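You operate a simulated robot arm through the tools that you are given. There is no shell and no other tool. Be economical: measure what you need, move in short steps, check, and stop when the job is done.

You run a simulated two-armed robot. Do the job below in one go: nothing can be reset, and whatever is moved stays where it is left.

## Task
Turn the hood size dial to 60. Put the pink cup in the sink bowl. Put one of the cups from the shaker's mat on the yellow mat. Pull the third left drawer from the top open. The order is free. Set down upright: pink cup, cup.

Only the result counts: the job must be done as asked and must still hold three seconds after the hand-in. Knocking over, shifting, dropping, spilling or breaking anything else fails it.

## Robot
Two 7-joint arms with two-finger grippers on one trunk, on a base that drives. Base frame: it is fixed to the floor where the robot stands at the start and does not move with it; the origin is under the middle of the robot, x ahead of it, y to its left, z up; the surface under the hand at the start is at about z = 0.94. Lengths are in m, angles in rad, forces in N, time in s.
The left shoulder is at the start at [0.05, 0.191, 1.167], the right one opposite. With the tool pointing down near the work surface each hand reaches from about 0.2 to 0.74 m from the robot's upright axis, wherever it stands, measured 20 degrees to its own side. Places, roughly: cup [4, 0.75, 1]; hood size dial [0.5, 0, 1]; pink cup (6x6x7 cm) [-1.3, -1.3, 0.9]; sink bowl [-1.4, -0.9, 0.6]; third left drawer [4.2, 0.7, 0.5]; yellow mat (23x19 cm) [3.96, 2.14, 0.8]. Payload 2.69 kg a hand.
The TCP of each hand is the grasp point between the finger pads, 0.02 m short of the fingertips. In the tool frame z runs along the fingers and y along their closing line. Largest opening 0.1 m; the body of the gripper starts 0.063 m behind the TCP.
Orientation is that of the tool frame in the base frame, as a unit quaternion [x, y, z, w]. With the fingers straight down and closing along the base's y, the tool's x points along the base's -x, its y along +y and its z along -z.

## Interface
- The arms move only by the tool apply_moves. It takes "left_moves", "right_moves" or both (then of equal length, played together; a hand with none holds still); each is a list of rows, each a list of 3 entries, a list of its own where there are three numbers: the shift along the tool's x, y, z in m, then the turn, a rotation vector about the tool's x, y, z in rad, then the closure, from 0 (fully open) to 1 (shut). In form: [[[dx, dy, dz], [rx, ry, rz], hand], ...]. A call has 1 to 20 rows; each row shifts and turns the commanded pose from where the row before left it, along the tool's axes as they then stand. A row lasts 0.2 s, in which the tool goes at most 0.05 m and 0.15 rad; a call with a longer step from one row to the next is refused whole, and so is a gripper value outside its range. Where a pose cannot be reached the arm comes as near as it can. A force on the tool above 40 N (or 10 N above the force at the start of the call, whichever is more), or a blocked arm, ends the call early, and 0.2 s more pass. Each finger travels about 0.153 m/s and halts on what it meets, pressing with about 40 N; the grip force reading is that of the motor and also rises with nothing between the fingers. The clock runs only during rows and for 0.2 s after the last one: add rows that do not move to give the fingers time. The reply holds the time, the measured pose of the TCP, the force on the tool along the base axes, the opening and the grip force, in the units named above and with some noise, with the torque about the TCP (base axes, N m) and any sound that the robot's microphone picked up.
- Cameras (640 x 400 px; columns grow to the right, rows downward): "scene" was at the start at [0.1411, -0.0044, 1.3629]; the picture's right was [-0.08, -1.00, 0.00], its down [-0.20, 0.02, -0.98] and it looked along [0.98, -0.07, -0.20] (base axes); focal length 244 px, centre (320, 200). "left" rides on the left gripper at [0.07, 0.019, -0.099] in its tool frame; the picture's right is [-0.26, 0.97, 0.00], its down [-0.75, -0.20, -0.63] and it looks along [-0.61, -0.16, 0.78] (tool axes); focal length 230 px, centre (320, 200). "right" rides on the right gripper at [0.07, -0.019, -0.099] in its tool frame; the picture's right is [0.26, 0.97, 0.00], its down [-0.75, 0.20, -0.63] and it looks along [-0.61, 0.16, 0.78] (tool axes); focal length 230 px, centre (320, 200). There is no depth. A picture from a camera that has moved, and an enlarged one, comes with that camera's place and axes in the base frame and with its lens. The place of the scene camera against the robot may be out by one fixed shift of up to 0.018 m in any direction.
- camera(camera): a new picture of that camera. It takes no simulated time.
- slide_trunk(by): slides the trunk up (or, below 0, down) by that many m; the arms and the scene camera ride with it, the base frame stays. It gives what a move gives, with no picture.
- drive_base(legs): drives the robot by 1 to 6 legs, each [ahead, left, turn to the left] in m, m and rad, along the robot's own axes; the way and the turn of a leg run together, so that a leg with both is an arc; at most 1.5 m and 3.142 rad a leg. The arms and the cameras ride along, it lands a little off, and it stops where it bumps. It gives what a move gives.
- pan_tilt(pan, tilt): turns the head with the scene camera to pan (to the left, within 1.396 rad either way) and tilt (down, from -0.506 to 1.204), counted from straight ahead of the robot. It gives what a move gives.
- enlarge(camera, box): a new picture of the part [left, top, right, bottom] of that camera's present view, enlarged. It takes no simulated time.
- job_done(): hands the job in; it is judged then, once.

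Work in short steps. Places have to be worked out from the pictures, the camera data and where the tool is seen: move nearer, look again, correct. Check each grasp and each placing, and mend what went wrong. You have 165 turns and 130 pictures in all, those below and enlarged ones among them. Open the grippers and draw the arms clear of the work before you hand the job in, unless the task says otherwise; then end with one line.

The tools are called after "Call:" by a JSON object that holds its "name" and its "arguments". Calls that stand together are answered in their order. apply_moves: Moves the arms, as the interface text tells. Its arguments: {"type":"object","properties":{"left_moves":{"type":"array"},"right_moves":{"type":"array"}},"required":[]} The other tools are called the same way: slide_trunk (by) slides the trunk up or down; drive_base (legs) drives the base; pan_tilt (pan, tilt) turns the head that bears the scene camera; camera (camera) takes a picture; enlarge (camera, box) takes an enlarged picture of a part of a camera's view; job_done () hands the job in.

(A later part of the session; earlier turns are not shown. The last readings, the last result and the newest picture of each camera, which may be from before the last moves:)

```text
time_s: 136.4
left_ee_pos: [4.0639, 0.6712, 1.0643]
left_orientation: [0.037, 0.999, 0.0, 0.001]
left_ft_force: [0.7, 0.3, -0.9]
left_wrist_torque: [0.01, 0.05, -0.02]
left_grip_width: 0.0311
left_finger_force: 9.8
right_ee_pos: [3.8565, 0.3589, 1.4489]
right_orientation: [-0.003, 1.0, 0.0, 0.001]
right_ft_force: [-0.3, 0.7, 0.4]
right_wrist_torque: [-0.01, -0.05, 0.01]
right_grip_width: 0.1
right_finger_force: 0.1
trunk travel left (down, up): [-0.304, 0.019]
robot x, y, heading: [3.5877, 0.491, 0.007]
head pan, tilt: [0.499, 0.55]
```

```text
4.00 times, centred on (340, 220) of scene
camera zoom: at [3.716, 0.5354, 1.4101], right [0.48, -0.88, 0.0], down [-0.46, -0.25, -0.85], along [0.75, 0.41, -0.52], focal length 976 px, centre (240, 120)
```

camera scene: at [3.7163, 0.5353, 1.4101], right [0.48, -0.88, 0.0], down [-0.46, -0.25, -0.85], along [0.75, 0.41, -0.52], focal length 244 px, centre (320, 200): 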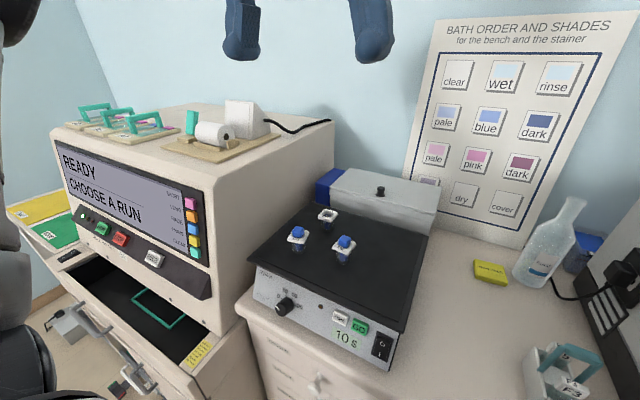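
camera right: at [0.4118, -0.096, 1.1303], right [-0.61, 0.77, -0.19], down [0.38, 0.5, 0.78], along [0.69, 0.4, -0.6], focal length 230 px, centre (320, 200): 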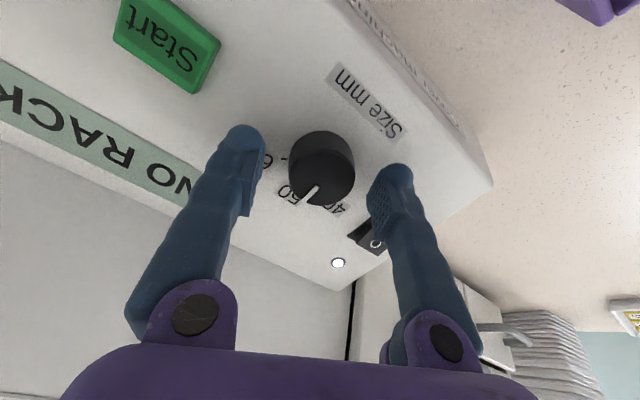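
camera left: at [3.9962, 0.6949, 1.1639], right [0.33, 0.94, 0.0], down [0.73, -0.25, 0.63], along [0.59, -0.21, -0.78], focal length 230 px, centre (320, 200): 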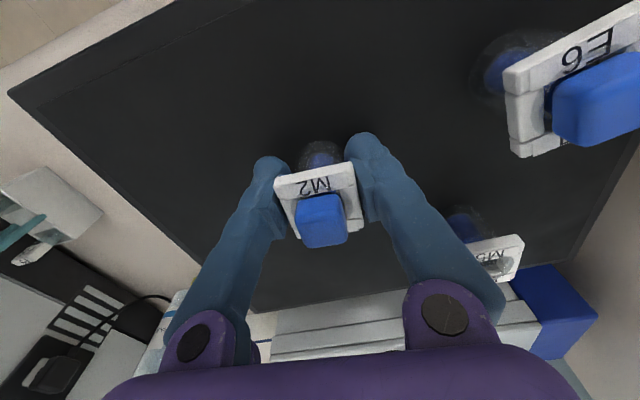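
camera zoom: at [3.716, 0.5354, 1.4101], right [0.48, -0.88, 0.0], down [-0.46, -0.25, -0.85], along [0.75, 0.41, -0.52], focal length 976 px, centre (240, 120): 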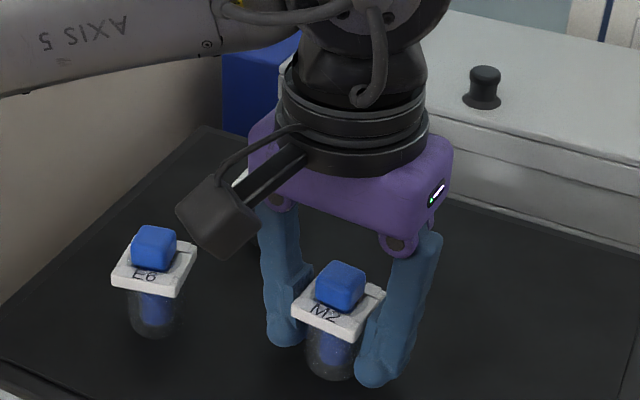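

Width 31 mm at the setpoint; I tighten the grip to be sure it holds.

Call:
{"name": "apply_moves", "arguments": {"left_moves": [[[0, 0, 0], [0, 0, 0], 0.8], [[0, 0, 0], [0, 0, 0], 0.8]]}}

Call:
{"name": "enlarge", "arguments": {"camera": "left", "box": [240, 120, 400, 260]}}

```text
time_s: 137.0
left_ee_pos: [4.0644, 0.673, 1.0645]
left_orientation: [0.036, 0.999, 0.0, 0.0]
left_ft_force: [-0.5, -0.3, -0.1]
left_wrist_torque: [0.01, 0.01, -0.01]
left_grip_width: 0.0299
left_finger_force: 39.8
right_ee_pos: [3.8567, 0.3598, 1.4475]
right_orientation: [-0.002, 1.0, 0.0, 0.001]
right_ft_force: [0.0, 0.1, -0.5]
right_wrist_torque: [0.04, 0.02, -0.02]
right_grip_width: 0.1
right_finger_force: 0.1
trunk travel left (down, up): [-0.304, 0.019]
robot x, y, heading: [3.5888, 0.4904, 0.009]
head pan, tilt: [0.499, 0.55]
```

```text
2.86 times, centred on (320, 190) of left
camera zoom: at [3.9962, 0.6949, 1.164], right [0.33, 0.94, 0.0], down [0.73, -0.25, 0.63], along [0.6, -0.21, -0.78], focal length 657 px, centre (320, 229)
```

zoom: 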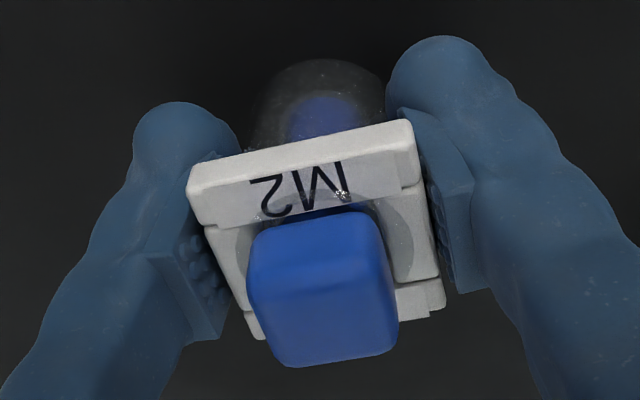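

Firm grip. Lift straight up and draw back over the robot's front.

Call:
{"name": "apply_moves", "arguments": {"left_moves": [[[0, 0, -0.02], [0, 0, 0], 0.8], [[0, 0, -0.035], [0, 0, 0], 0.8], [[0, 0, -0.035], [0, 0, 0], 0.8], [[0, 0, -0.035], [0, 0, 0], 0.8], [[0, 0, -0.035], [0, 0, 0], 0.8], [[0, 0, -0.035], [0, 0, 0], 0.8], [[0.035, 0, -0.02], [0, 0, 0], 0.8], [[0.035, 0, -0.02], [0, 0, 0], 0.8], [[0.035, 0, 0], [0, 0, 0], 0.8], [[0.035, 0, 0], [0, 0, 0], 0.8], [[0.03, 0, 0], [0, 0, 0], 0.8]]}}

Call:
{"name": "camera", "arguments": {"camera": "left"}}

Call:
{"name": "camera", "arguments": {"camera": "scene"}}

```text
time_s: 139.4
left_ee_pos: [3.8932, 0.685, 1.2996]
left_orientation: [0.037, 0.999, 0.0, 0.001]
left_ft_force: [-0.7, 0.4, -1.0]
left_wrist_torque: [0.02, -0.01, 0.02]
left_grip_width: 0.0297
left_finger_force: 40.1
right_ee_pos: [3.855, 0.3602, 1.4472]
right_orientation: [-0.003, 1.0, 0.0, 0.001]
right_ft_force: [-0.5, 0.7, -0.6]
right_wrist_torque: [0.0, 0.0, -0.05]
right_grip_width: 0.0999
right_finger_force: 0.0
trunk travel left (down, up): [-0.304, 0.019]
robot x, y, heading: [3.5863, 0.4888, 0.007]
head pan, tilt: [0.499, 0.55]
```

```text
65 pictures are left
camera left: at [3.8255, 0.7075, 1.3986], right [0.33, 0.94, 0.0], down [0.73, -0.25, 0.63], along [0.6, -0.21, -0.78], focal length 230 px, centre (320, 200)
```

left: 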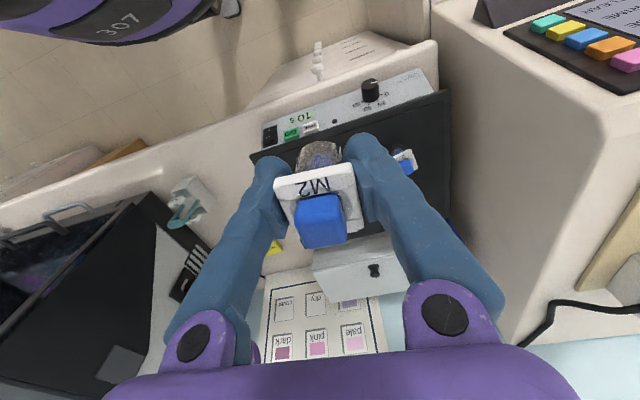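

```text
64 pictures are left
camera scene: at [3.7156, 0.5355, 1.4102], right [0.48, -0.88, 0.0], down [-0.46, -0.25, -0.85], along [0.75, 0.41, -0.52], focal length 244 px, centre (320, 200)
```

scene: 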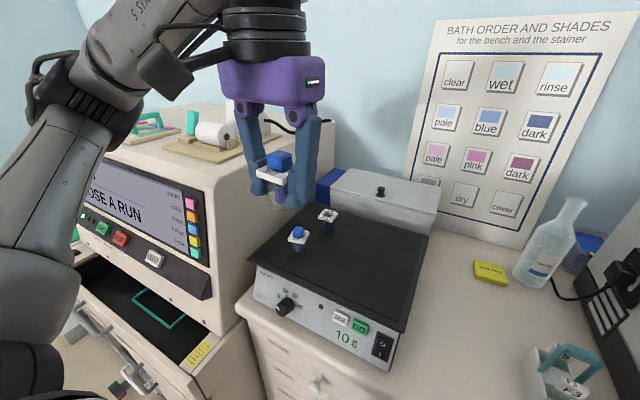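

Cup held well. Back off 0.25 m and look left along the aisle to the yellow mat.

Call:
{"name": "drive_base", "arguments": {"legs": [[-0.27, 0, 0]]}}

Call:
{"name": "pan_tilt", "arguments": {"pan": 1.2, "tilt": 0.5}}

Call:
{"name": "camera", "arguments": {"camera": "scene"}}

```text
time_s: 141.3
left_ee_pos: [3.6222, 0.6833, 1.3006]
left_orientation: [0.036, 0.999, 0.0, 0.0]
left_ft_force: [-0.9, -0.4, -0.6]
left_wrist_torque: [0.02, -0.02, -0.02]
left_grip_width: 0.0297
left_finger_force: 40.1
right_ee_pos: [3.5845, 0.357, 1.4478]
right_orientation: [-0.001, 1.0, 0.0, 0.0]
right_ft_force: [-0.2, -0.7, 0.3]
right_wrist_torque: [-0.02, 0.02, 0.0]
right_grip_width: 0.1001
right_finger_force: 0.1
trunk travel left (down, up): [-0.304, 0.019]
robot x, y, heading: [3.3182, 0.4872, 0.008]
head pan, tilt: [0.499, 0.55]
```

```text
time_s: 142.4
left_ee_pos: [3.6237, 0.6827, 1.2986]
left_orientation: [0.037, 0.999, 0.0, 0.0]
left_ft_force: [-0.9, -0.2, -1.6]
left_wrist_torque: [0.04, -0.01, -0.01]
left_grip_width: 0.0296
left_finger_force: 40.3
right_ee_pos: [3.585, 0.3575, 1.4473]
right_orientation: [-0.002, 1.0, 0.0, 0.001]
right_ft_force: [-0.3, 0.7, -0.1]
right_wrist_torque: [-0.04, -0.01, -0.01]
right_grip_width: 0.1001
right_finger_force: 0.0
trunk travel left (down, up): [-0.304, 0.019]
robot x, y, heading: [3.3143, 0.4893, 0.005]
head pan, tilt: [1.201, 0.499]
```

```text
63 pictures are left
camera scene: at [3.3983, 0.5753, 1.4147], right [0.93, -0.36, 0.0], down [-0.17, -0.45, -0.88], along [0.31, 0.82, -0.48], focal length 244 px, centre (320, 200)
```

scene: 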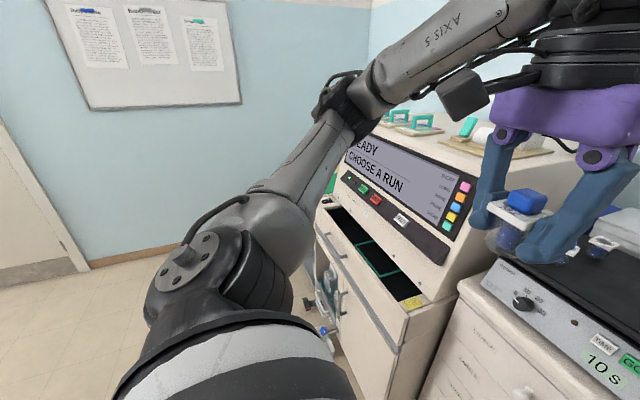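

Aisle floor is clear. Strafe left 1.25 m to come in front of the yellow mat.

Call:
{"name": "drive_base", "arguments": {"legs": [[0, 1.3, 0]]}}

Call:
{"name": "pan_tilt", "arguments": {"pan": 0.2, "tilt": 0.75}}

Call:
{"name": "camera", "arguments": {"camera": "scene"}}

Call:
{"name": "camera", "arguments": {"camera": "left"}}

```text
time_s: 148.3
left_ee_pos: [3.6205, 1.2884, 1.2988]
left_orientation: [0.035, 0.999, -0.003, 0.0]
left_ft_force: [-0.2, 0.5, 0.1]
left_wrist_torque: [-0.09, 0.04, -0.03]
left_grip_width: 0.0298
left_finger_force: 39.7
right_ee_pos: [3.5844, 0.9628, 1.4469]
right_orientation: [-0.004, 1.0, -0.001, 0.001]
right_ft_force: [1.2, 0.8, 0.8]
right_wrist_torque: [-0.09, -0.01, 0.0]
right_grip_width: 0.0998
right_finger_force: 0.0
trunk travel left (down, up): [-0.304, 0.019]
robot x, y, heading: [3.3144, 1.0888, 0.015]
head pan, tilt: [1.201, 0.499]
stopped in leg 1: the robot was blocked; the commanded pose is now the measured one
```

```text
time_s: 149.6
left_ee_pos: [3.6202, 1.2833, 1.2988]
left_orientation: [0.036, 0.999, 0.0, -0.001]
left_ft_force: [0.2, -0.2, -0.7]
left_wrist_torque: [0.03, 0.01, -0.02]
left_grip_width: 0.0296
left_finger_force: 39.9
right_ee_pos: [3.5838, 0.9582, 1.4473]
right_orientation: [-0.004, 1.0, 0.001, 0.001]
right_ft_force: [0.4, 0.4, 0.0]
right_wrist_torque: [-0.02, 0.02, 0.0]
right_grip_width: 0.1002
right_finger_force: 0.0
trunk travel left (down, up): [-0.304, 0.019]
robot x, y, heading: [3.319, 1.0874, 0.01]
head pan, tilt: [0.201, 0.75]
```

```text
62 pictures are left
camera scene: at [3.4451, 1.1078, 1.3928], right [0.21, -0.98, 0.0], down [-0.67, -0.14, -0.73], along [0.72, 0.15, -0.68], focal length 244 px, centre (320, 200)
```

scene: 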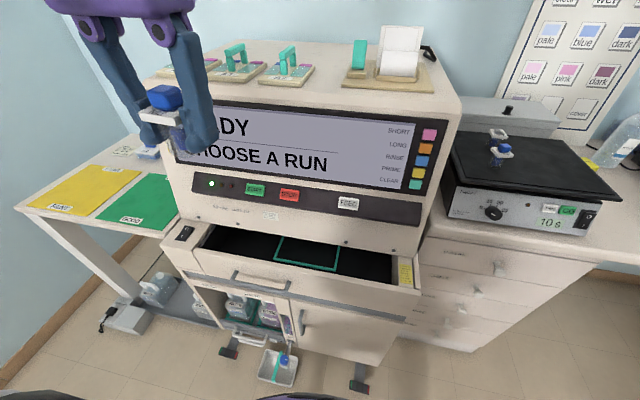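

```text
61 pictures are left
camera left: at [3.5521, 1.3061, 1.3985], right [0.33, 0.95, 0.0], down [0.73, -0.25, 0.63], along [0.6, -0.21, -0.78], focal length 230 px, centre (320, 200)
```

left: 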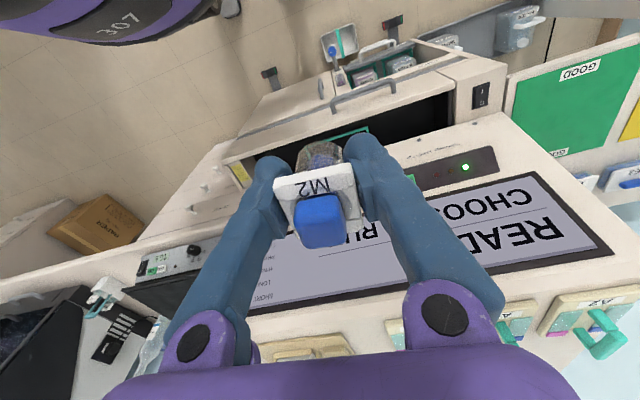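

Blocked at y = 1.09; I look left/back to see what the base met.

Call:
{"name": "pan_tilt", "arguments": {"pan": 1.39, "tilt": 0.95}}

Call:
{"name": "camera", "arguments": {"camera": "scene"}}

```text
time_s: 151.0
left_ee_pos: [3.6209, 1.2844, 1.2999]
left_orientation: [0.036, 0.999, 0.0, 0.001]
left_ft_force: [0.0, 0.7, -0.7]
left_wrist_torque: [0.01, 0.01, 0.0]
left_grip_width: 0.0298
left_finger_force: 40.0
right_ee_pos: [3.5843, 0.9597, 1.4472]
right_orientation: [-0.003, 1.0, 0.0, 0.001]
right_ft_force: [-0.3, 0.1, -0.7]
right_wrist_torque: [0.01, -0.02, -0.03]
right_grip_width: 0.0997
right_finger_force: 0.1
trunk travel left (down, up): [-0.304, 0.019]
robot x, y, heading: [3.3158, 1.0912, 0.016]
head pan, tilt: [1.389, 0.949]
```

```text
60 pictures are left
camera scene: at [3.3766, 1.1622, 1.3772], right [0.99, -0.17, 0.0], down [-0.14, -0.8, -0.58], along [0.1, 0.57, -0.81], focal length 244 px, centre (320, 200)
```

scene: 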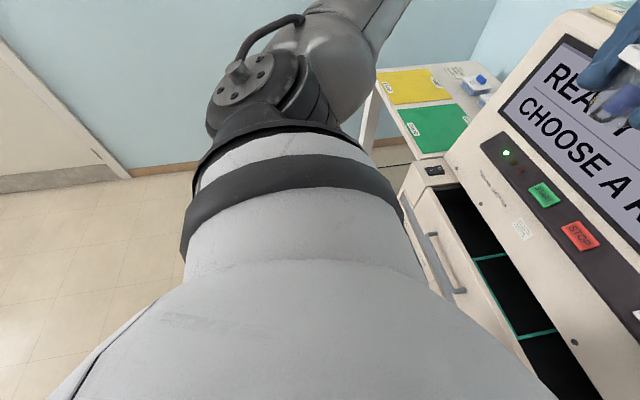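

The floor left is clear, so the base front-left probably met the little tray on the floor. I look straight down at it.

Call:
{"name": "pan_tilt", "arguments": {"pan": 0.5, "tilt": 1.15}}

Call:
{"name": "camera", "arguments": {"camera": "scene"}}

```text
time_s: 152.2
left_ee_pos: [3.6197, 1.2832, 1.2995]
left_orientation: [0.036, 0.999, 0.001, 0.0]
left_ft_force: [0.5, -1.1, 0.0]
left_wrist_torque: [-0.02, -0.03, 0.03]
left_grip_width: 0.0295
left_finger_force: 39.8
right_ee_pos: [3.5833, 0.9589, 1.4478]
right_orientation: [-0.003, 1.0, 0.001, 0.001]
right_ft_force: [-0.1, 0.6, 0.4]
right_wrist_torque: [0.0, 0.02, 0.01]
right_grip_width: 0.1
right_finger_force: 0.0
trunk travel left (down, up): [-0.304, 0.019]
robot x, y, heading: [3.3156, 1.0879, 0.007]
head pan, tilt: [0.499, 1.15]
```

```text
59 pictures are left
camera scene: at [3.4161, 1.1197, 1.3639], right [0.49, -0.87, 0.0], down [-0.8, -0.45, -0.41], along [0.36, 0.2, -0.91], focal length 244 px, centre (320, 200)
```

scene: 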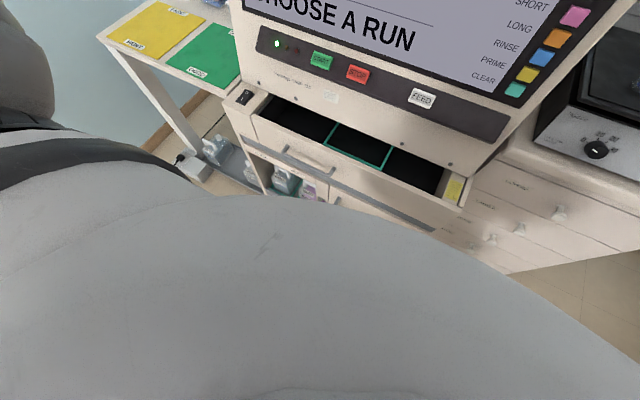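

My own base hides it. Back off 0.12 m and look at the tray.

Call:
{"name": "drive_base", "arguments": {"legs": [[-0.12, 0, 0]]}}

Call:
{"name": "pan_tilt", "arguments": {"pan": 0.4, "tilt": 0.8}}

Call:
{"name": "camera", "arguments": {"camera": "scene"}}

```text
time_s: 153.4
left_ee_pos: [3.5005, 1.2813, 1.2988]
left_orientation: [0.035, 0.999, 0.0, 0.0]
left_ft_force: [0.2, -0.4, -0.6]
left_wrist_torque: [0.02, -0.06, -0.02]
left_grip_width: 0.0298
left_finger_force: 40.1
right_ee_pos: [3.4636, 0.9566, 1.4485]
right_orientation: [-0.004, 1.0, 0.001, 0.0]
right_ft_force: [0.0, 1.5, -0.4]
right_wrist_torque: [0.0, 0.01, -0.01]
right_grip_width: 0.1002
right_finger_force: 0.1
trunk travel left (down, up): [-0.304, 0.019]
robot x, y, heading: [3.1982, 1.0862, 0.01]
head pan, tilt: [0.499, 1.15]
```

```text
time_s: 154.2
left_ee_pos: [3.5016, 1.2841, 1.2998]
left_orientation: [0.035, 0.999, 0.0, 0.0]
left_ft_force: [0.0, 0.0, 0.5]
left_wrist_torque: [-0.02, 0.02, -0.02]
left_grip_width: 0.03
left_finger_force: 39.5
right_ee_pos: [3.465, 0.9574, 1.4472]
right_orientation: [-0.004, 1.0, 0.001, 0.0]
right_ft_force: [-0.4, 0.0, 0.6]
right_wrist_torque: [0.01, 0.06, 0.03]
right_grip_width: 0.1001
right_finger_force: 0.0
trunk travel left (down, up): [-0.304, 0.019]
robot x, y, heading: [3.1969, 1.0835, 0.015]
head pan, tilt: [0.4, 0.799]
```

```text
58 pictures are left
camera scene: at [3.319, 1.1216, 1.3886], right [0.4, -0.92, 0.0], down [-0.66, -0.29, -0.7], along [0.64, 0.28, -0.72], focal length 244 px, centre (320, 200)
```

scene: 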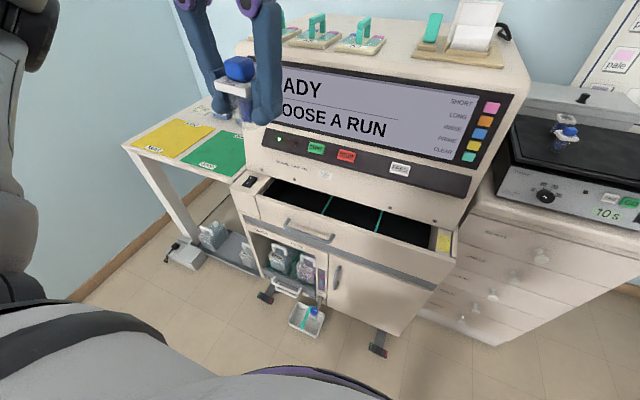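

The tray looks unmoved. Now at x = 3.20 I strafe left again by 0.85 m.

Call:
{"name": "drive_base", "arguments": {"legs": [[0, 0.85, -0.01]]}}

Call:
{"name": "pan_tilt", "arguments": {"pan": 0.2, "tilt": 0.6}}

Call:
{"name": "camera", "arguments": {"camera": "scene"}}

```text
time_s: 162.1
left_ee_pos: [3.5004, 2.1279, 1.2995]
left_orientation: [0.042, 0.999, 0.0, 0.0]
left_ft_force: [-0.1, 0.0, -1.0]
left_wrist_torque: [0.01, -0.01, -0.02]
left_grip_width: 0.0299
left_finger_force: 40.2
right_ee_pos: [3.4591, 1.8039, 1.4478]
right_orientation: [0.002, 1.0, 0.001, 0.0]
right_ft_force: [-0.3, -0.1, 0.4]
right_wrist_torque: [0.02, 0.02, 0.0]
right_grip_width: 0.1001
right_finger_force: 0.0
trunk travel left (down, up): [-0.304, 0.019]
robot x, y, heading: [3.1909, 1.9354, -0.003]
head pan, tilt: [0.4, 0.799]
```

```text
time_s: 162.8
left_ee_pos: [3.4989, 2.1277, 1.299]
left_orientation: [0.041, 0.999, -0.001, 0.0]
left_ft_force: [0.3, 0.0, -0.5]
left_wrist_torque: [0.03, 0.01, 0.02]
left_grip_width: 0.0299
left_finger_force: 40.0
right_ee_pos: [3.4587, 1.8039, 1.447]
right_orientation: [0.003, 1.0, 0.001, -0.001]
right_ft_force: [0.2, 0.1, 0.2]
right_wrist_torque: [-0.01, 0.03, 0.0]
right_grip_width: 0.0999
right_finger_force: 0.0
trunk travel left (down, up): [-0.304, 0.019]
robot x, y, heading: [3.1924, 1.9347, -0.003]
head pan, tilt: [0.201, 0.6]
```

```text
57 pictures are left
camera scene: at [3.3271, 1.9556, 1.4056], right [0.2, -0.98, 0.0], down [-0.55, -0.11, -0.82], along [0.81, 0.16, -0.57], focal length 244 px, centre (320, 200)
```

scene: 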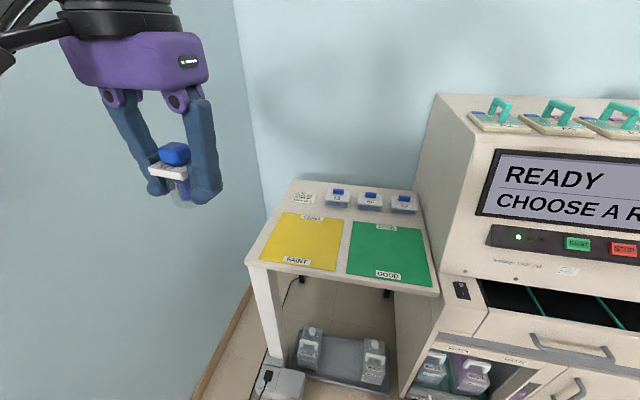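

Yellow mat centre about (3.92, 2.13, 0.80). I drive 0.16 m ahead, keeping clear of the box on the floor.

Call:
{"name": "drive_base", "arguments": {"legs": [[0.16, 0, 0]]}}

Call:
{"name": "apply_moves", "arguments": {"left_moves": [[[-0.035, 0, 0.02], [0, 0, 0], 0.8], [[-0.035, 0, 0.02], [0, 0, 0], 0.8], [[-0.035, 0, 0.02], [0, 0, 0], 0.8], [[-0.035, 0, 0.02], [0, 0, 0], 0.8], [[-0.035, 0, 0.02], [0, 0, 0], 0.8], [[-0.03, 0, 0.02], [0, 0, 0], 0.8], [[-0.03, 0, 0.02], [0, 0, 0], 0.8]]}}

Call:
{"name": "camera", "arguments": {"camera": "left"}}

Call:
{"name": "camera", "arguments": {"camera": "scene"}}

```text
time_s: 164.2
left_ee_pos: [3.6581, 2.127, 1.2997]
left_orientation: [0.041, 0.999, 0.0, 0.0]
left_ft_force: [0.2, -0.3, -0.5]
left_wrist_torque: [0.01, -0.04, 0.03]
left_grip_width: 0.0297
left_finger_force: 40.4
right_ee_pos: [3.6179, 1.8036, 1.4476]
right_orientation: [0.003, 1.0, 0.001, 0.0]
right_ft_force: [0.4, 0.5, -0.4]
right_wrist_torque: [0.0, 0.0, -0.03]
right_grip_width: 0.1001
right_finger_force: 0.0
trunk travel left (down, up): [-0.304, 0.019]
robot x, y, heading: [3.352, 1.9343, -0.002]
head pan, tilt: [0.201, 0.6]
```

```text
time_s: 165.8
left_ee_pos: [3.8946, 2.1085, 1.1594]
left_orientation: [0.041, 0.999, 0.0, 0.0]
left_ft_force: [0.3, 0.2, -0.9]
left_wrist_torque: [0.01, 0.02, 0.0]
left_grip_width: 0.0296
left_finger_force: 39.9
right_ee_pos: [3.6187, 1.8029, 1.4471]
right_orientation: [0.003, 1.0, 0.001, 0.0]
right_ft_force: [1.0, 0.3, -0.6]
right_wrist_torque: [-0.01, -0.01, -0.03]
right_grip_width: 0.1001
right_finger_force: 0.0
trunk travel left (down, up): [-0.304, 0.019]
robot x, y, heading: [3.3533, 1.9357, -0.006]
head pan, tilt: [0.201, 0.6]
```

```text
56 pictures are left
camera left: at [3.8265, 2.1316, 1.2583], right [0.34, 0.94, 0.0], down [0.73, -0.26, 0.63], along [0.59, -0.21, -0.78], focal length 230 px, centre (320, 200)
```

left: 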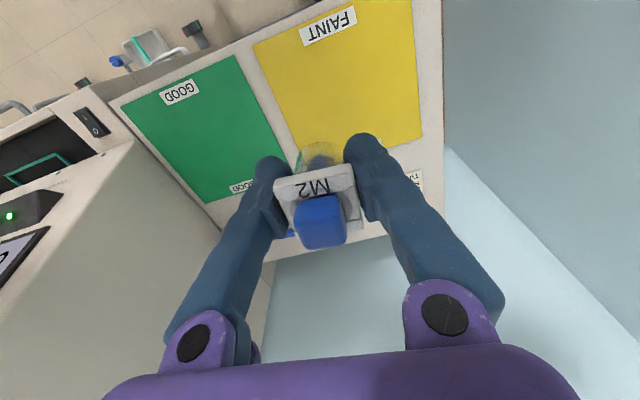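

```text
55 pictures are left
camera scene: at [3.4872, 1.9549, 1.4055], right [0.2, -0.98, 0.0], down [-0.55, -0.11, -0.82], along [0.81, 0.16, -0.57], focal length 244 px, centre (320, 200)
```

scene: 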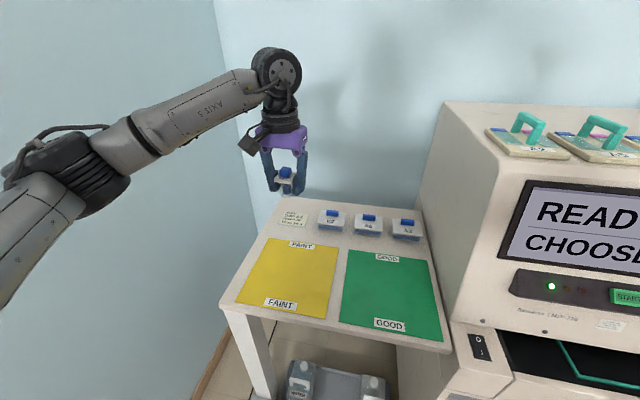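

Target spot on the mat: (3.94, 2.138). I move above it, then lower the trunk by 0.2 m to keep the elbow posture.

Call:
{"name": "apply_moves", "arguments": {"left_moves": [[[-0.0215, 0.0165, 0], [0, 0, 0], 0.8], [[-0.0215, 0.0165, 0], [0, 0, 0], 0.8]]}}

Call:
{"name": "slide_trunk", "arguments": {"by": -0.2}}

Call:
{"name": "camera", "arguments": {"camera": "left"}}

Call:
{"name": "camera", "arguments": {"camera": "scene"}}

```text
time_s: 166.4
left_ee_pos: [3.9392, 2.1377, 1.1594]
left_orientation: [0.04, 0.999, 0.0, 0.0]
left_ft_force: [-0.2, 0.3, -0.4]
left_wrist_torque: [0.02, -0.02, 0.01]
left_grip_width: 0.0295
left_finger_force: 40.0
right_ee_pos: [3.6179, 1.8024, 1.4468]
right_orientation: [0.002, 1.0, 0.001, 0.001]
right_ft_force: [-0.1, -0.2, 0.7]
right_wrist_torque: [-0.01, 0.04, -0.02]
right_grip_width: 0.1
right_finger_force: 0.1
trunk travel left (down, up): [-0.304, 0.019]
robot x, y, heading: [3.3537, 1.9364, -0.008]
head pan, tilt: [0.201, 0.6]
```

```text
time_s: 168.6
left_ee_pos: [3.9384, 2.1366, 0.9599]
left_orientation: [0.041, 0.999, 0.0, 0.001]
left_ft_force: [0.1, 0.1, -1.2]
left_wrist_torque: [-0.01, 0.01, 0.01]
left_grip_width: 0.0297
left_finger_force: 40.3
right_ee_pos: [3.6189, 1.8031, 1.2479]
right_orientation: [0.003, 1.0, 0.001, 0.001]
right_ft_force: [-0.3, -0.4, 0.1]
right_wrist_torque: [-0.02, 0.02, 0.02]
right_grip_width: 0.0998
right_finger_force: 0.0
trunk travel left (down, up): [-0.104, 0.219]
robot x, y, heading: [3.3511, 1.9344, -0.001]
head pan, tilt: [0.201, 0.6]
```

```text
54 pictures are left
camera left: at [3.8705, 2.161, 1.0592], right [0.34, 0.94, 0.0], down [0.73, -0.26, 0.63], along [0.59, -0.21, -0.78], focal length 230 px, centre (320, 200)
```

left: 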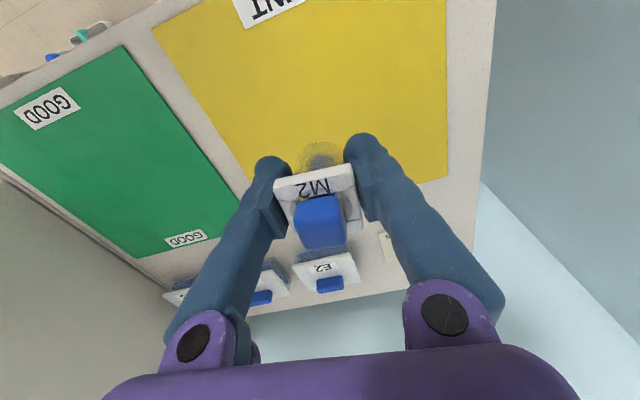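

```text
53 pictures are left
camera scene: at [3.4862, 1.9552, 1.2057], right [0.2, -0.98, 0.0], down [-0.55, -0.11, -0.83], along [0.81, 0.16, -0.56], focal length 244 px, centre (320, 200)
```

scene: 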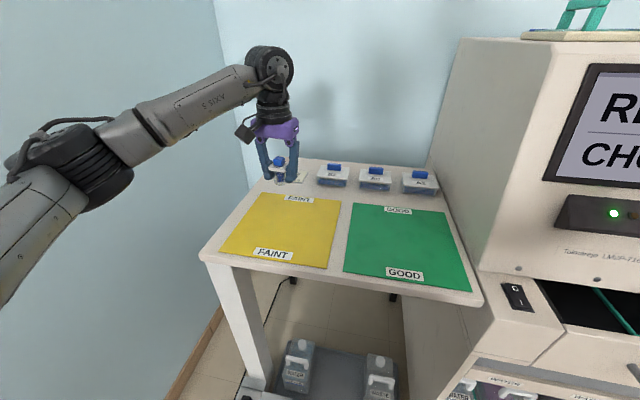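

The landing point is at the mat's middle. Lower 0.1 m and then creep to contact.

Call:
{"name": "apply_moves", "arguments": {"left_moves": [[[0, 0, 0.035], [0, 0, 0], 0.8], [[0, 0, 0.035], [0, 0, 0], 0.8], [[0, 0, 0.025], [0, 0, 0], 0.8], [[0, 0, 0], [0, 0, 0], 0.8]]}}

Call:
{"name": "camera", "arguments": {"camera": "left"}}

Call:
{"name": "enlarge", "arguments": {"camera": "scene", "box": [200, 140, 360, 270]}}

```text
time_s: 169.6
left_ee_pos: [3.939, 2.1366, 0.8642]
left_orientation: [0.041, 0.999, 0.0, 0.001]
left_ft_force: [0.0, 0.8, -0.1]
left_wrist_torque: [-0.03, 0.02, -0.01]
left_grip_width: 0.0298
left_finger_force: 40.1
right_ee_pos: [3.6178, 1.8028, 1.2477]
right_orientation: [0.003, 1.0, 0.002, 0.001]
right_ft_force: [-0.6, 0.0, 0.2]
right_wrist_torque: [-0.03, -0.02, 0.0]
right_grip_width: 0.1
right_finger_force: 0.0
trunk travel left (down, up): [-0.104, 0.219]
robot x, y, heading: [3.3522, 1.9362, 0.0]
head pan, tilt: [0.201, 0.6]
```

```text
52 pictures are left
camera left: at [3.8704, 2.1607, 0.9638], right [0.34, 0.94, 0.0], down [0.73, -0.26, 0.63], along [0.59, -0.21, -0.78], focal length 230 px, centre (320, 200)
```

left: 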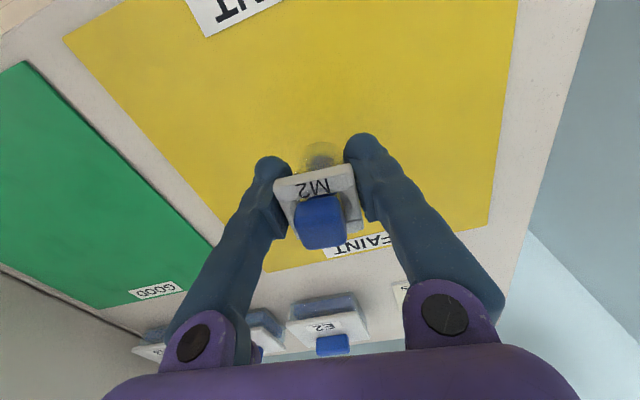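

```text
3.08 times, centred on (280, 205) of scene
camera zoom: at [3.4862, 1.9551, 1.2056], right [0.2, -0.98, 0.0], down [-0.55, -0.11, -0.83], along [0.81, 0.16, -0.56], focal length 751 px, centre (443, 185)
```

zoom: 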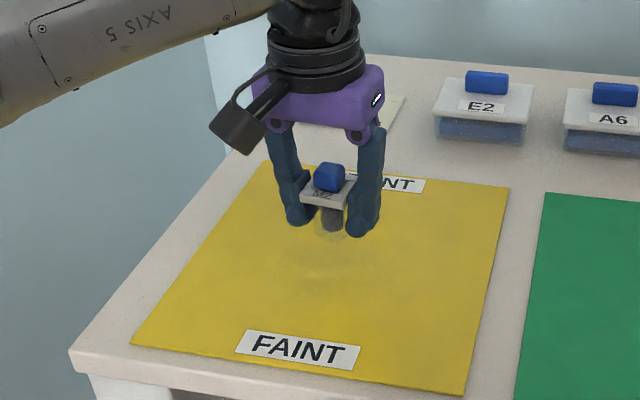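

Call:
{"name": "apply_moves", "arguments": {"left_moves": [[[0, 0, 0.006], [0, 0, 0], 0.8], [[0, 0, 0.006], [0, 0, 0], 0.8], [[0, 0, 0.006], [0, 0, 0], 0.8], [[0, 0, 0], [0, 0, 0], 0.8]]}}

Call:
{"name": "enlarge", "arguments": {"camera": "scene", "box": [240, 150, 320, 210]}}

```text
time_s: 170.6
left_ee_pos: [3.9379, 2.1389, 0.8476]
left_orientation: [0.041, 0.999, 0.0, 0.0]
left_ft_force: [0.1, 0.2, 0.0]
left_wrist_torque: [0.02, 0.02, 0.01]
left_grip_width: 0.0299
left_finger_force: 39.9
right_ee_pos: [3.6176, 1.8035, 1.2485]
right_orientation: [0.002, 1.0, 0.001, 0.001]
right_ft_force: [0.3, 1.2, -0.6]
right_wrist_torque: [0.0, -0.01, -0.02]
right_grip_width: 0.1
right_finger_force: 0.1
trunk travel left (down, up): [-0.104, 0.219]
robot x, y, heading: [3.3512, 1.9366, -0.004]
head pan, tilt: [0.201, 0.6]
```

```text
6.67 times, centred on (280, 180) of scene
camera zoom: at [3.4863, 1.9552, 1.2056], right [0.2, -0.98, 0.0], down [-0.55, -0.11, -0.83], along [0.81, 0.16, -0.56], focal length 1627 px, centre (587, 333)
```

zoom: 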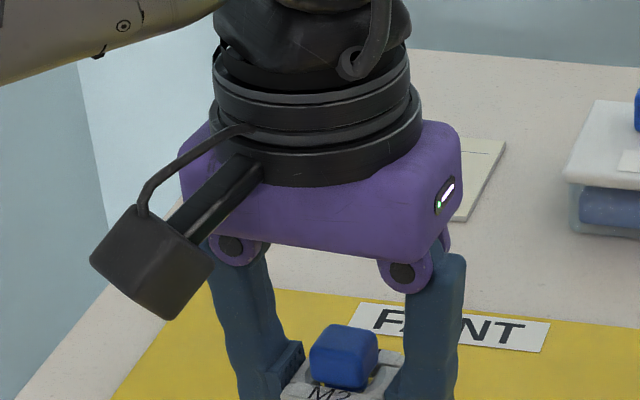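

Call:
{"name": "apply_moves", "arguments": {"left_moves": [[[0, 0, 0.004], [0, 0, 0], 0.8], [[0, 0, 0.004], [0, 0, 0], 0.8], [[0, 0, 0], [0, 0, 0], 0.8]]}}

Call:
{"name": "enlarge", "arguments": {"camera": "scene", "box": [240, 180, 320, 240]}}

```text
time_s: 171.4
left_ee_pos: [3.9398, 2.1393, 0.84]
left_orientation: [0.041, 0.999, 0.0, 0.001]
left_ft_force: [0.3, 0.1, -0.5]
left_wrist_torque: [0.0, -0.02, 0.0]
left_grip_width: 0.0299
left_finger_force: 40.3
right_ee_pos: [3.6182, 1.8035, 1.2474]
right_orientation: [0.003, 1.0, 0.0, 0.0]
right_ft_force: [0.4, 0.2, -0.9]
right_wrist_torque: [0.0, 0.0, 0.02]
right_grip_width: 0.0999
right_finger_force: 0.1
trunk travel left (down, up): [-0.104, 0.219]
robot x, y, heading: [3.353, 1.9363, -0.005]
head pan, tilt: [0.201, 0.6]
```

```text
6.67 times, centred on (280, 210) of scene
camera zoom: at [3.4863, 1.9552, 1.2056], right [0.2, -0.98, 0.0], down [-0.55, -0.11, -0.83], along [0.81, 0.16, -0.56], focal length 1627 px, centre (587, 133)
```

zoom: 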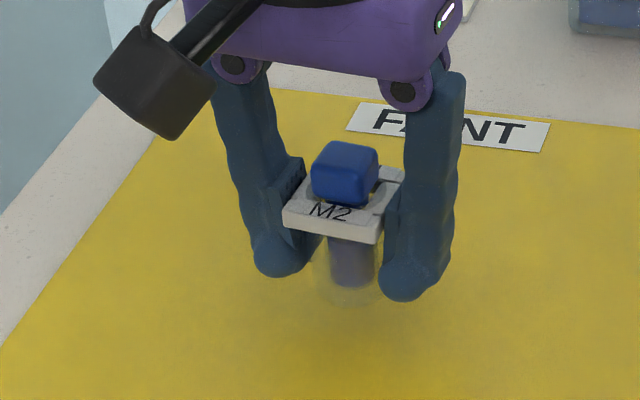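

Call:
{"name": "apply_moves", "arguments": {"left_moves": [[[0, 0, 0.004], [0, 0, 0], 0.8], [[0, 0, 0.004], [0, 0, 0], 0.8], [[0, 0, 0], [0, 0, 0], 0.8]]}}

Call:
{"name": "enlarge", "arguments": {"camera": "scene", "box": [240, 180, 320, 240]}}

```text
time_s: 172.2
left_ee_pos: [3.9395, 2.1373, 0.8307]
left_orientation: [0.041, 0.999, 0.0, 0.0]
left_ft_force: [0.0, 0.0, -0.6]
left_wrist_torque: [0.03, 0.0, 0.01]
left_grip_width: 0.0294
left_finger_force: 39.8
right_ee_pos: [3.6181, 1.8028, 1.2474]
right_orientation: [0.002, 1.0, 0.0, 0.001]
right_ft_force: [-0.2, 1.1, -0.4]
right_wrist_torque: [-0.02, 0.01, 0.0]
right_grip_width: 0.0998
right_finger_force: 0.0
trunk travel left (down, up): [-0.104, 0.219]
robot x, y, heading: [3.3512, 1.9355, -0.001]
head pan, tilt: [0.201, 0.6]
```

```text
6.67 times, centred on (280, 210) of scene
camera zoom: at [3.4863, 1.9552, 1.2056], right [0.2, -0.98, 0.0], down [-0.55, -0.11, -0.83], along [0.81, 0.16, -0.56], focal length 1627 px, centre (587, 133)
```

zoom: 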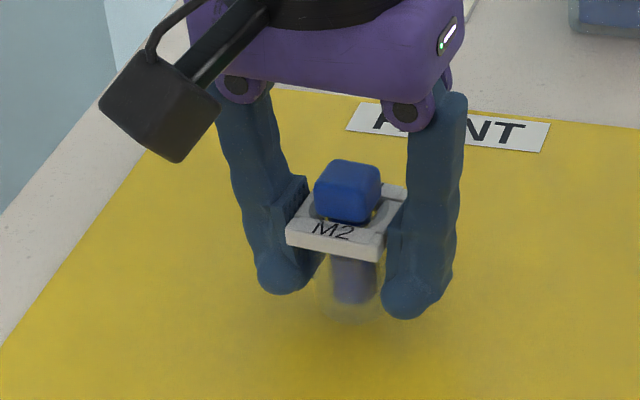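

Call:
{"name": "apply_moves", "arguments": {"left_moves": [[[0, 0, 0.003], [0, 0, 0], 0.8], [[0, 0, 0.003], [0, 0, 0], 0.8], [[0, 0, 0], [0, 0, 0], 0.8]]}}

Call:
{"name": "apply_moves", "arguments": {"left_moves": [[[0, 0, 0.003], [0, 0, 0], 0.8], [[0, 0, 0], [0, 0, 0], 0.8]]}}

Call:
{"name": "enlarge", "arguments": {"camera": "scene", "box": [240, 180, 320, 240]}}

```text
time_s: 173.0
left_ee_pos: [3.9393, 2.1376, 0.8247]
left_orientation: [0.041, 0.999, 0.0, 0.0]
left_ft_force: [-0.7, 0.5, -0.6]
left_wrist_torque: [-0.02, 0.02, 0.02]
left_grip_width: 0.0295
left_finger_force: 39.7
right_ee_pos: [3.6171, 1.8037, 1.2477]
right_orientation: [0.003, 1.0, 0.001, 0.001]
right_ft_force: [0.8, -0.7, 0.2]
right_wrist_torque: [-0.01, -0.01, 0.01]
right_grip_width: 0.1001
right_finger_force: 0.1
trunk travel left (down, up): [-0.104, 0.219]
robot x, y, heading: [3.35, 1.9334, -0.004]
head pan, tilt: [0.201, 0.6]
```

```text
time_s: 173.6
left_ee_pos: [3.9369, 2.1361, 0.8242]
left_orientation: [0.041, 0.999, 0.0, 0.002]
left_ft_force: [-0.6, 1.2, 9.5]
left_wrist_torque: [-0.06, 0.0, -0.03]
left_grip_width: 0.0296
left_finger_force: 40.1
right_ee_pos: [3.6177, 1.803, 1.2483]
right_orientation: [0.001, 1.0, 0.001, 0.0]
right_ft_force: [0.0, -0.1, 0.4]
right_wrist_torque: [0.0, 0.01, 0.04]
right_grip_width: 0.0999
right_finger_force: 0.2
trunk travel left (down, up): [-0.104, 0.219]
robot x, y, heading: [3.3518, 1.9353, 0.0]
head pan, tilt: [0.201, 0.6]
```

```text
6.67 times, centred on (280, 210) of scene
camera zoom: at [3.4854, 1.9551, 1.2059], right [0.2, -0.98, 0.0], down [-0.55, -0.11, -0.83], along [0.81, 0.16, -0.56], focal length 1627 px, centre (587, 133)
```

zoom: 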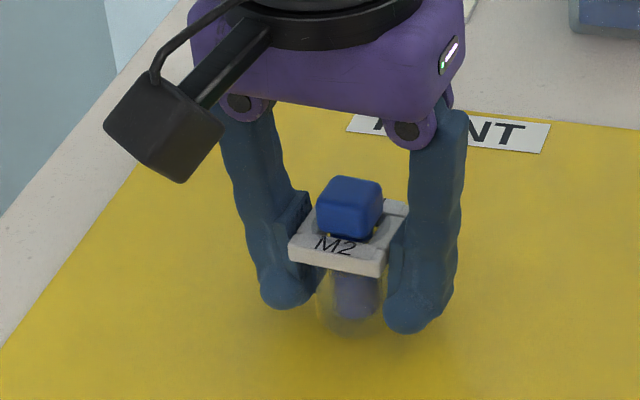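

Contact (9.5 N): the cup rests on the mat. Release, wait, and check.

Call:
{"name": "apply_moves", "arguments": {"left_moves": [[[0, 0, 0], [0, 0, 0], 0.65], [[0, 0, 0], [0, 0, 0], 0.45], [[0, 0, 0], [0, 0, 0], 0.35], [[0, 0, 0], [0, 0, 0], 0.35]]}}

Call:
{"name": "enlarge", "arguments": {"camera": "scene", "box": [240, 180, 320, 240]}}

```text
time_s: 174.6
left_ee_pos: [3.9373, 2.1378, 0.821]
left_orientation: [0.04, 0.999, 0.0, 0.0]
left_ft_force: [-0.9, -0.9, -0.2]
left_wrist_torque: [-0.02, 0.02, -0.01]
left_grip_width: 0.0651
left_finger_force: 0.0
right_ee_pos: [3.6173, 1.8025, 1.2463]
right_orientation: [0.002, 1.0, 0.001, 0.002]
right_ft_force: [0.1, -0.5, -0.5]
right_wrist_torque: [-0.02, -0.05, 0.03]
right_grip_width: 0.1005
right_finger_force: 0.0
trunk travel left (down, up): [-0.104, 0.219]
robot x, y, heading: [3.3522, 1.9376, -0.002]
head pan, tilt: [0.201, 0.6]
```

```text
6.67 times, centred on (280, 210) of scene
camera zoom: at [3.4863, 1.9552, 1.2056], right [0.2, -0.98, 0.0], down [-0.55, -0.11, -0.83], along [0.81, 0.16, -0.56], focal length 1627 px, centre (587, 133)
```

zoom: 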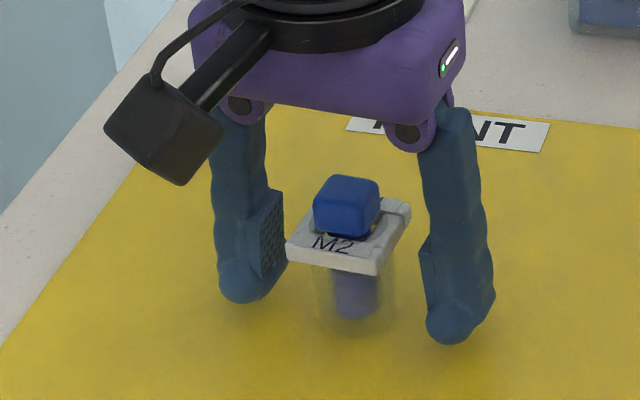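

Standing upright. Lift the hand straight up and back.

Call:
{"name": "apply_moves", "arguments": {"left_moves": [[[0, 0, -0.02], [0, 0, 0], 0.35], [[0, 0, -0.04], [0, 0, 0], 0.35], [[0, 0, -0.045], [0, 0, 0], 0.35], [[0, 0, -0.045], [0, 0, 0], 0.35], [[0, 0, -0.045], [0, 0, 0], 0.35], [[0, 0, -0.045], [0, 0, 0], 0.35], [[0, 0, -0.045], [0, 0, 0], 0.2], [[0.04, 0, -0.02], [0, 0, 0], 0], [[0.04, 0, -0.02], [0, 0, 0], 0], [[0.045, 0, 0], [0, 0, 0], 0], [[0.045, 0, 0], [0, 0, 0], 0], [[0.045, 0, 0], [0, 0, 0], 0], [[0.045, 0, 0], [0, 0, 0], 0]]}}

Call:
{"name": "camera", "arguments": {"camera": "scene"}}

```text
time_s: 177.4
left_ee_pos: [3.6772, 2.1599, 1.1477]
left_orientation: [0.041, 0.999, 0.0, 0.0]
left_ft_force: [-0.3, 0.2, 0.0]
left_wrist_torque: [-0.04, 0.02, -0.03]
left_grip_width: 0.1002
left_finger_force: 0.0
right_ee_pos: [3.6171, 1.8022, 1.2479]
right_orientation: [0.002, 1.0, 0.0, 0.001]
right_ft_force: [-0.3, 0.5, -0.8]
right_wrist_torque: [0.01, 0.02, 0.02]
right_grip_width: 0.1003
right_finger_force: 0.0
trunk travel left (down, up): [-0.104, 0.219]
robot x, y, heading: [3.3521, 1.9376, 0.001]
head pan, tilt: [0.201, 0.6]
```

```text
45 pictures are left
camera scene: at [3.4857, 1.9554, 1.2057], right [0.2, -0.98, 0.0], down [-0.55, -0.11, -0.83], along [0.81, 0.16, -0.56], focal length 244 px, centre (320, 200)
```

scene: 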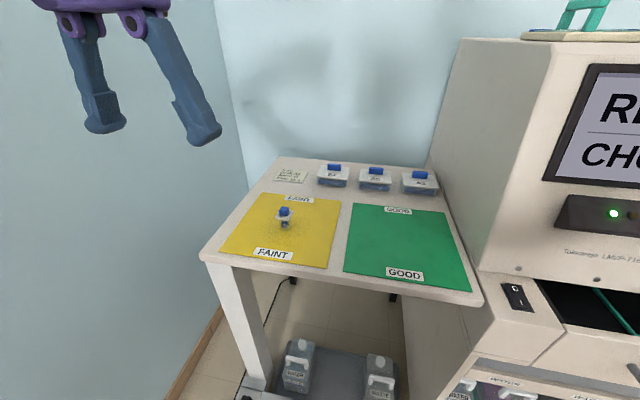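

Cup is upright on the yellow mat. Now the drawer: back off and strafe right to about y = 0.45.

Call:
{"name": "drive_base", "arguments": {"legs": [[-0.16, 0, 0], [0, -1.46, 0]]}}

Call:
{"name": "pan_tilt", "arguments": {"pan": 0.2, "tilt": 0.65}}

Call:
{"name": "camera", "arguments": {"camera": "scene"}}

```text
time_s: 191.3
left_ee_pos: [3.5164, 0.7083, 1.1475]
left_orientation: [0.04, 0.999, 0.0, 0.0]
left_ft_force: [-0.3, 0.3, 0.1]
left_wrist_torque: [-0.01, 0.0, -0.01]
left_grip_width: 0.1
left_finger_force: 0.0
right_ee_pos: [3.4552, 0.3519, 1.248]
right_orientation: [0.003, 1.0, 0.001, 0.001]
right_ft_force: [-0.8, 0.4, 0.5]
right_wrist_torque: [0.01, -0.02, 0.03]
right_grip_width: 0.1
right_finger_force: 0.0
trunk travel left (down, up): [-0.104, 0.219]
robot x, y, heading: [3.1908, 0.4865, 0.001]
head pan, tilt: [0.201, 0.6]
```

```text
time_s: 191.9
left_ee_pos: [3.5158, 0.7071, 1.148]
left_orientation: [0.041, 0.999, 0.0, 0.0]
left_ft_force: [0.0, -0.3, -0.3]
left_wrist_torque: [0.02, 0.01, 0.04]
left_grip_width: 0.1001
left_finger_force: 0.0
right_ee_pos: [3.4559, 0.3518, 1.2475]
right_orientation: [0.002, 1.0, 0.001, 0.001]
right_ft_force: [-0.3, 0.0, 0.2]
right_wrist_torque: [-0.01, -0.01, -0.02]
right_grip_width: 0.0998
right_finger_force: 0.0
trunk travel left (down, up): [-0.104, 0.219]
robot x, y, heading: [3.1901, 0.4852, -0.001]
head pan, tilt: [0.201, 0.649]
```

```text
44 pictures are left
camera scene: at [3.3224, 0.504, 1.2014], right [0.2, -0.98, 0.0], down [-0.59, -0.12, -0.8], along [0.78, 0.16, -0.6], focal length 244 px, centre (320, 200)
```

scene: 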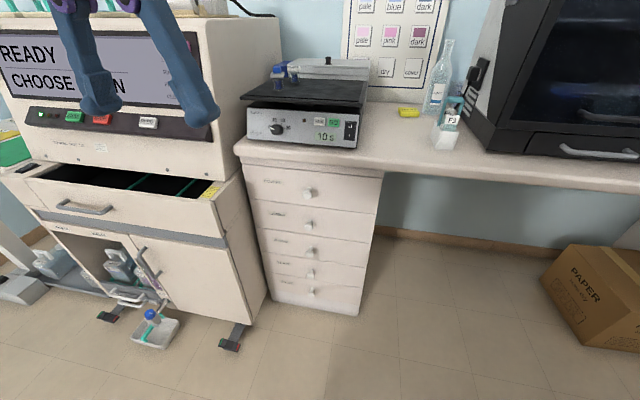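

Call:
{"name": "enlarge", "arguments": {"camera": "scene", "box": [230, 150, 390, 320]}}

Call:
{"name": "slide_trunk", "arguments": {"by": -0.1}}

Call:
{"name": "enlarge", "arguments": {"camera": "scene", "box": [230, 130, 390, 300]}}

```text
2.35 times, centred on (310, 235) of scene
camera zoom: at [3.3224, 0.504, 1.2014], right [0.2, -0.98, 0.0], down [-0.59, -0.12, -0.8], along [0.78, 0.16, -0.6], focal length 574 px, centre (344, 118)
```

zoom: 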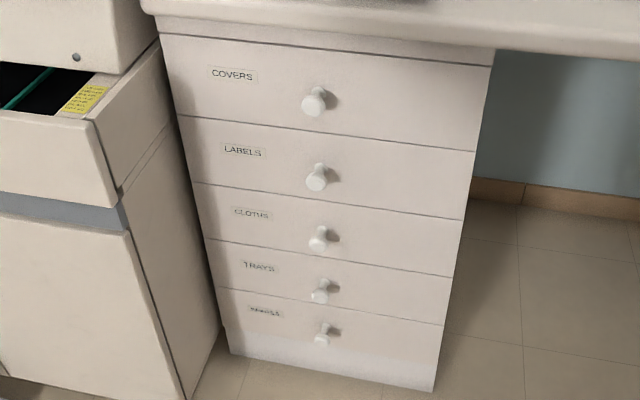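

```text
time_s: 193.3
left_ee_pos: [3.5164, 0.7088, 1.0474]
left_orientation: [0.041, 0.999, 0.001, 0.0]
left_ft_force: [0.1, 0.2, 0.8]
left_wrist_torque: [-0.03, -0.05, 0.03]
left_grip_width: 0.0999
left_finger_force: 0.0
right_ee_pos: [3.4563, 0.3526, 1.1466]
right_orientation: [0.003, 1.0, 0.0, 0.001]
right_ft_force: [0.9, -0.5, 1.0]
right_wrist_torque: [0.0, -0.02, 0.04]
right_grip_width: 0.1
right_finger_force: 0.0
trunk travel left (down, up): [-0.004, 0.319]
robot x, y, heading: [3.1925, 0.4816, -0.003]
head pan, tilt: [0.201, 0.649]
```

```text
2.35 times, centred on (310, 215) of scene
camera zoom: at [3.3223, 0.504, 1.1014], right [0.2, -0.98, 0.0], down [-0.59, -0.12, -0.8], along [0.78, 0.16, -0.6], focal length 574 px, centre (344, 165)
```

zoom: 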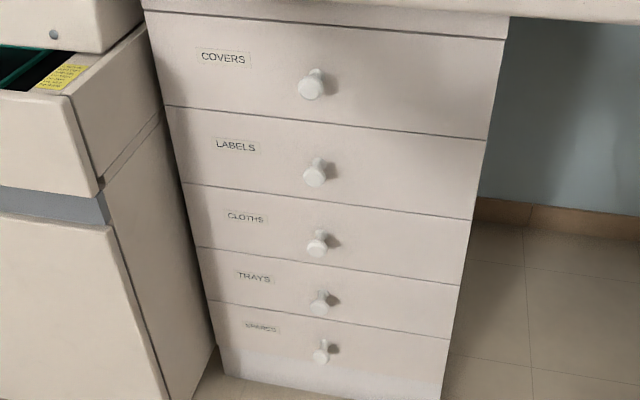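

Knob 3 sits near (3.957, 0.67, 0.45). I tilt the left hand forward to 35° below horizontal, fingers closing sideways, and centre the base.

Call:
{"name": "apply_moves", "arguments": {"left_moves": [[[-0.01, 0, -0.02], [0, 0, -0.08], 0.3], [[-0.01, 0, -0.02], [0, -0.12, 0], 0.4], [[0, 0, 0], [0, -0.12, 0], 0.4], [[0, 0, 0], [0, -0.12, 0], 0.4], [[0, 0, 0], [0, -0.12, 0], 0.4], [[0, 0, 0], [0, -0.12, 0], 0.4], [[0, 0, 0], [0, -0.12, 0], 0.4], [[0, 0, 0], [0, -0.12, 0], 0.4], [[0, 0, 0], [0, -0.12, 0], 0.4]]}}

Call:
{"name": "drive_base", "arguments": {"legs": [[0.13, 0, 0]]}}

Call:
{"name": "camera", "arguments": {"camera": "left"}}

```text
time_s: 195.3
left_ee_pos: [3.5363, 0.708, 1.0869]
left_orientation: [0.0, 0.886, -0.001, 0.463]
left_ft_force: [-0.3, 0.4, 0.0]
left_wrist_torque: [0.02, 0.01, -0.05]
left_grip_width: 0.06
left_finger_force: 0.0
right_ee_pos: [3.4556, 0.3528, 1.1463]
right_orientation: [0.002, 1.0, 0.001, 0.002]
right_ft_force: [0.1, -0.2, 0.4]
right_wrist_torque: [0.03, -0.03, 0.03]
right_grip_width: 0.1
right_finger_force: 0.0
trunk travel left (down, up): [-0.004, 0.319]
robot x, y, heading: [3.1885, 0.4822, -0.001]
head pan, tilt: [0.201, 0.649]
```

```text
time_s: 196.5
left_ee_pos: [3.6657, 0.708, 1.0881]
left_orientation: [0.001, 0.887, -0.001, 0.462]
left_ft_force: [-0.3, 0.4, -0.1]
left_wrist_torque: [-0.02, 0.02, -0.02]
left_grip_width: 0.0602
left_finger_force: 0.0
right_ee_pos: [3.5854, 0.3512, 1.1465]
right_orientation: [0.002, 1.0, 0.001, 0.0]
right_ft_force: [-0.3, -1.0, -0.5]
right_wrist_torque: [0.01, 0.01, 0.02]
right_grip_width: 0.1002
right_finger_force: 0.1
trunk travel left (down, up): [-0.004, 0.319]
robot x, y, heading: [3.3226, 0.4834, 0.001]
head pan, tilt: [0.201, 0.649]
```

```text
41 pictures are left
camera left: at [3.5454, 0.7255, 1.0869], right [0.15, 0.97, 0.21], down [-0.09, -0.2, 0.98], along [0.98, -0.17, 0.05], focal length 230 px, centre (320, 200)
```

left: 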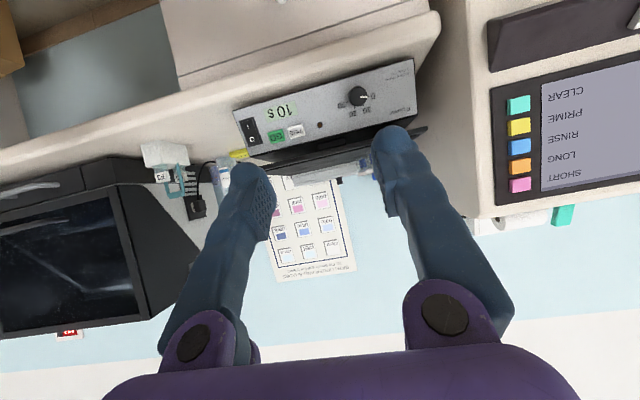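

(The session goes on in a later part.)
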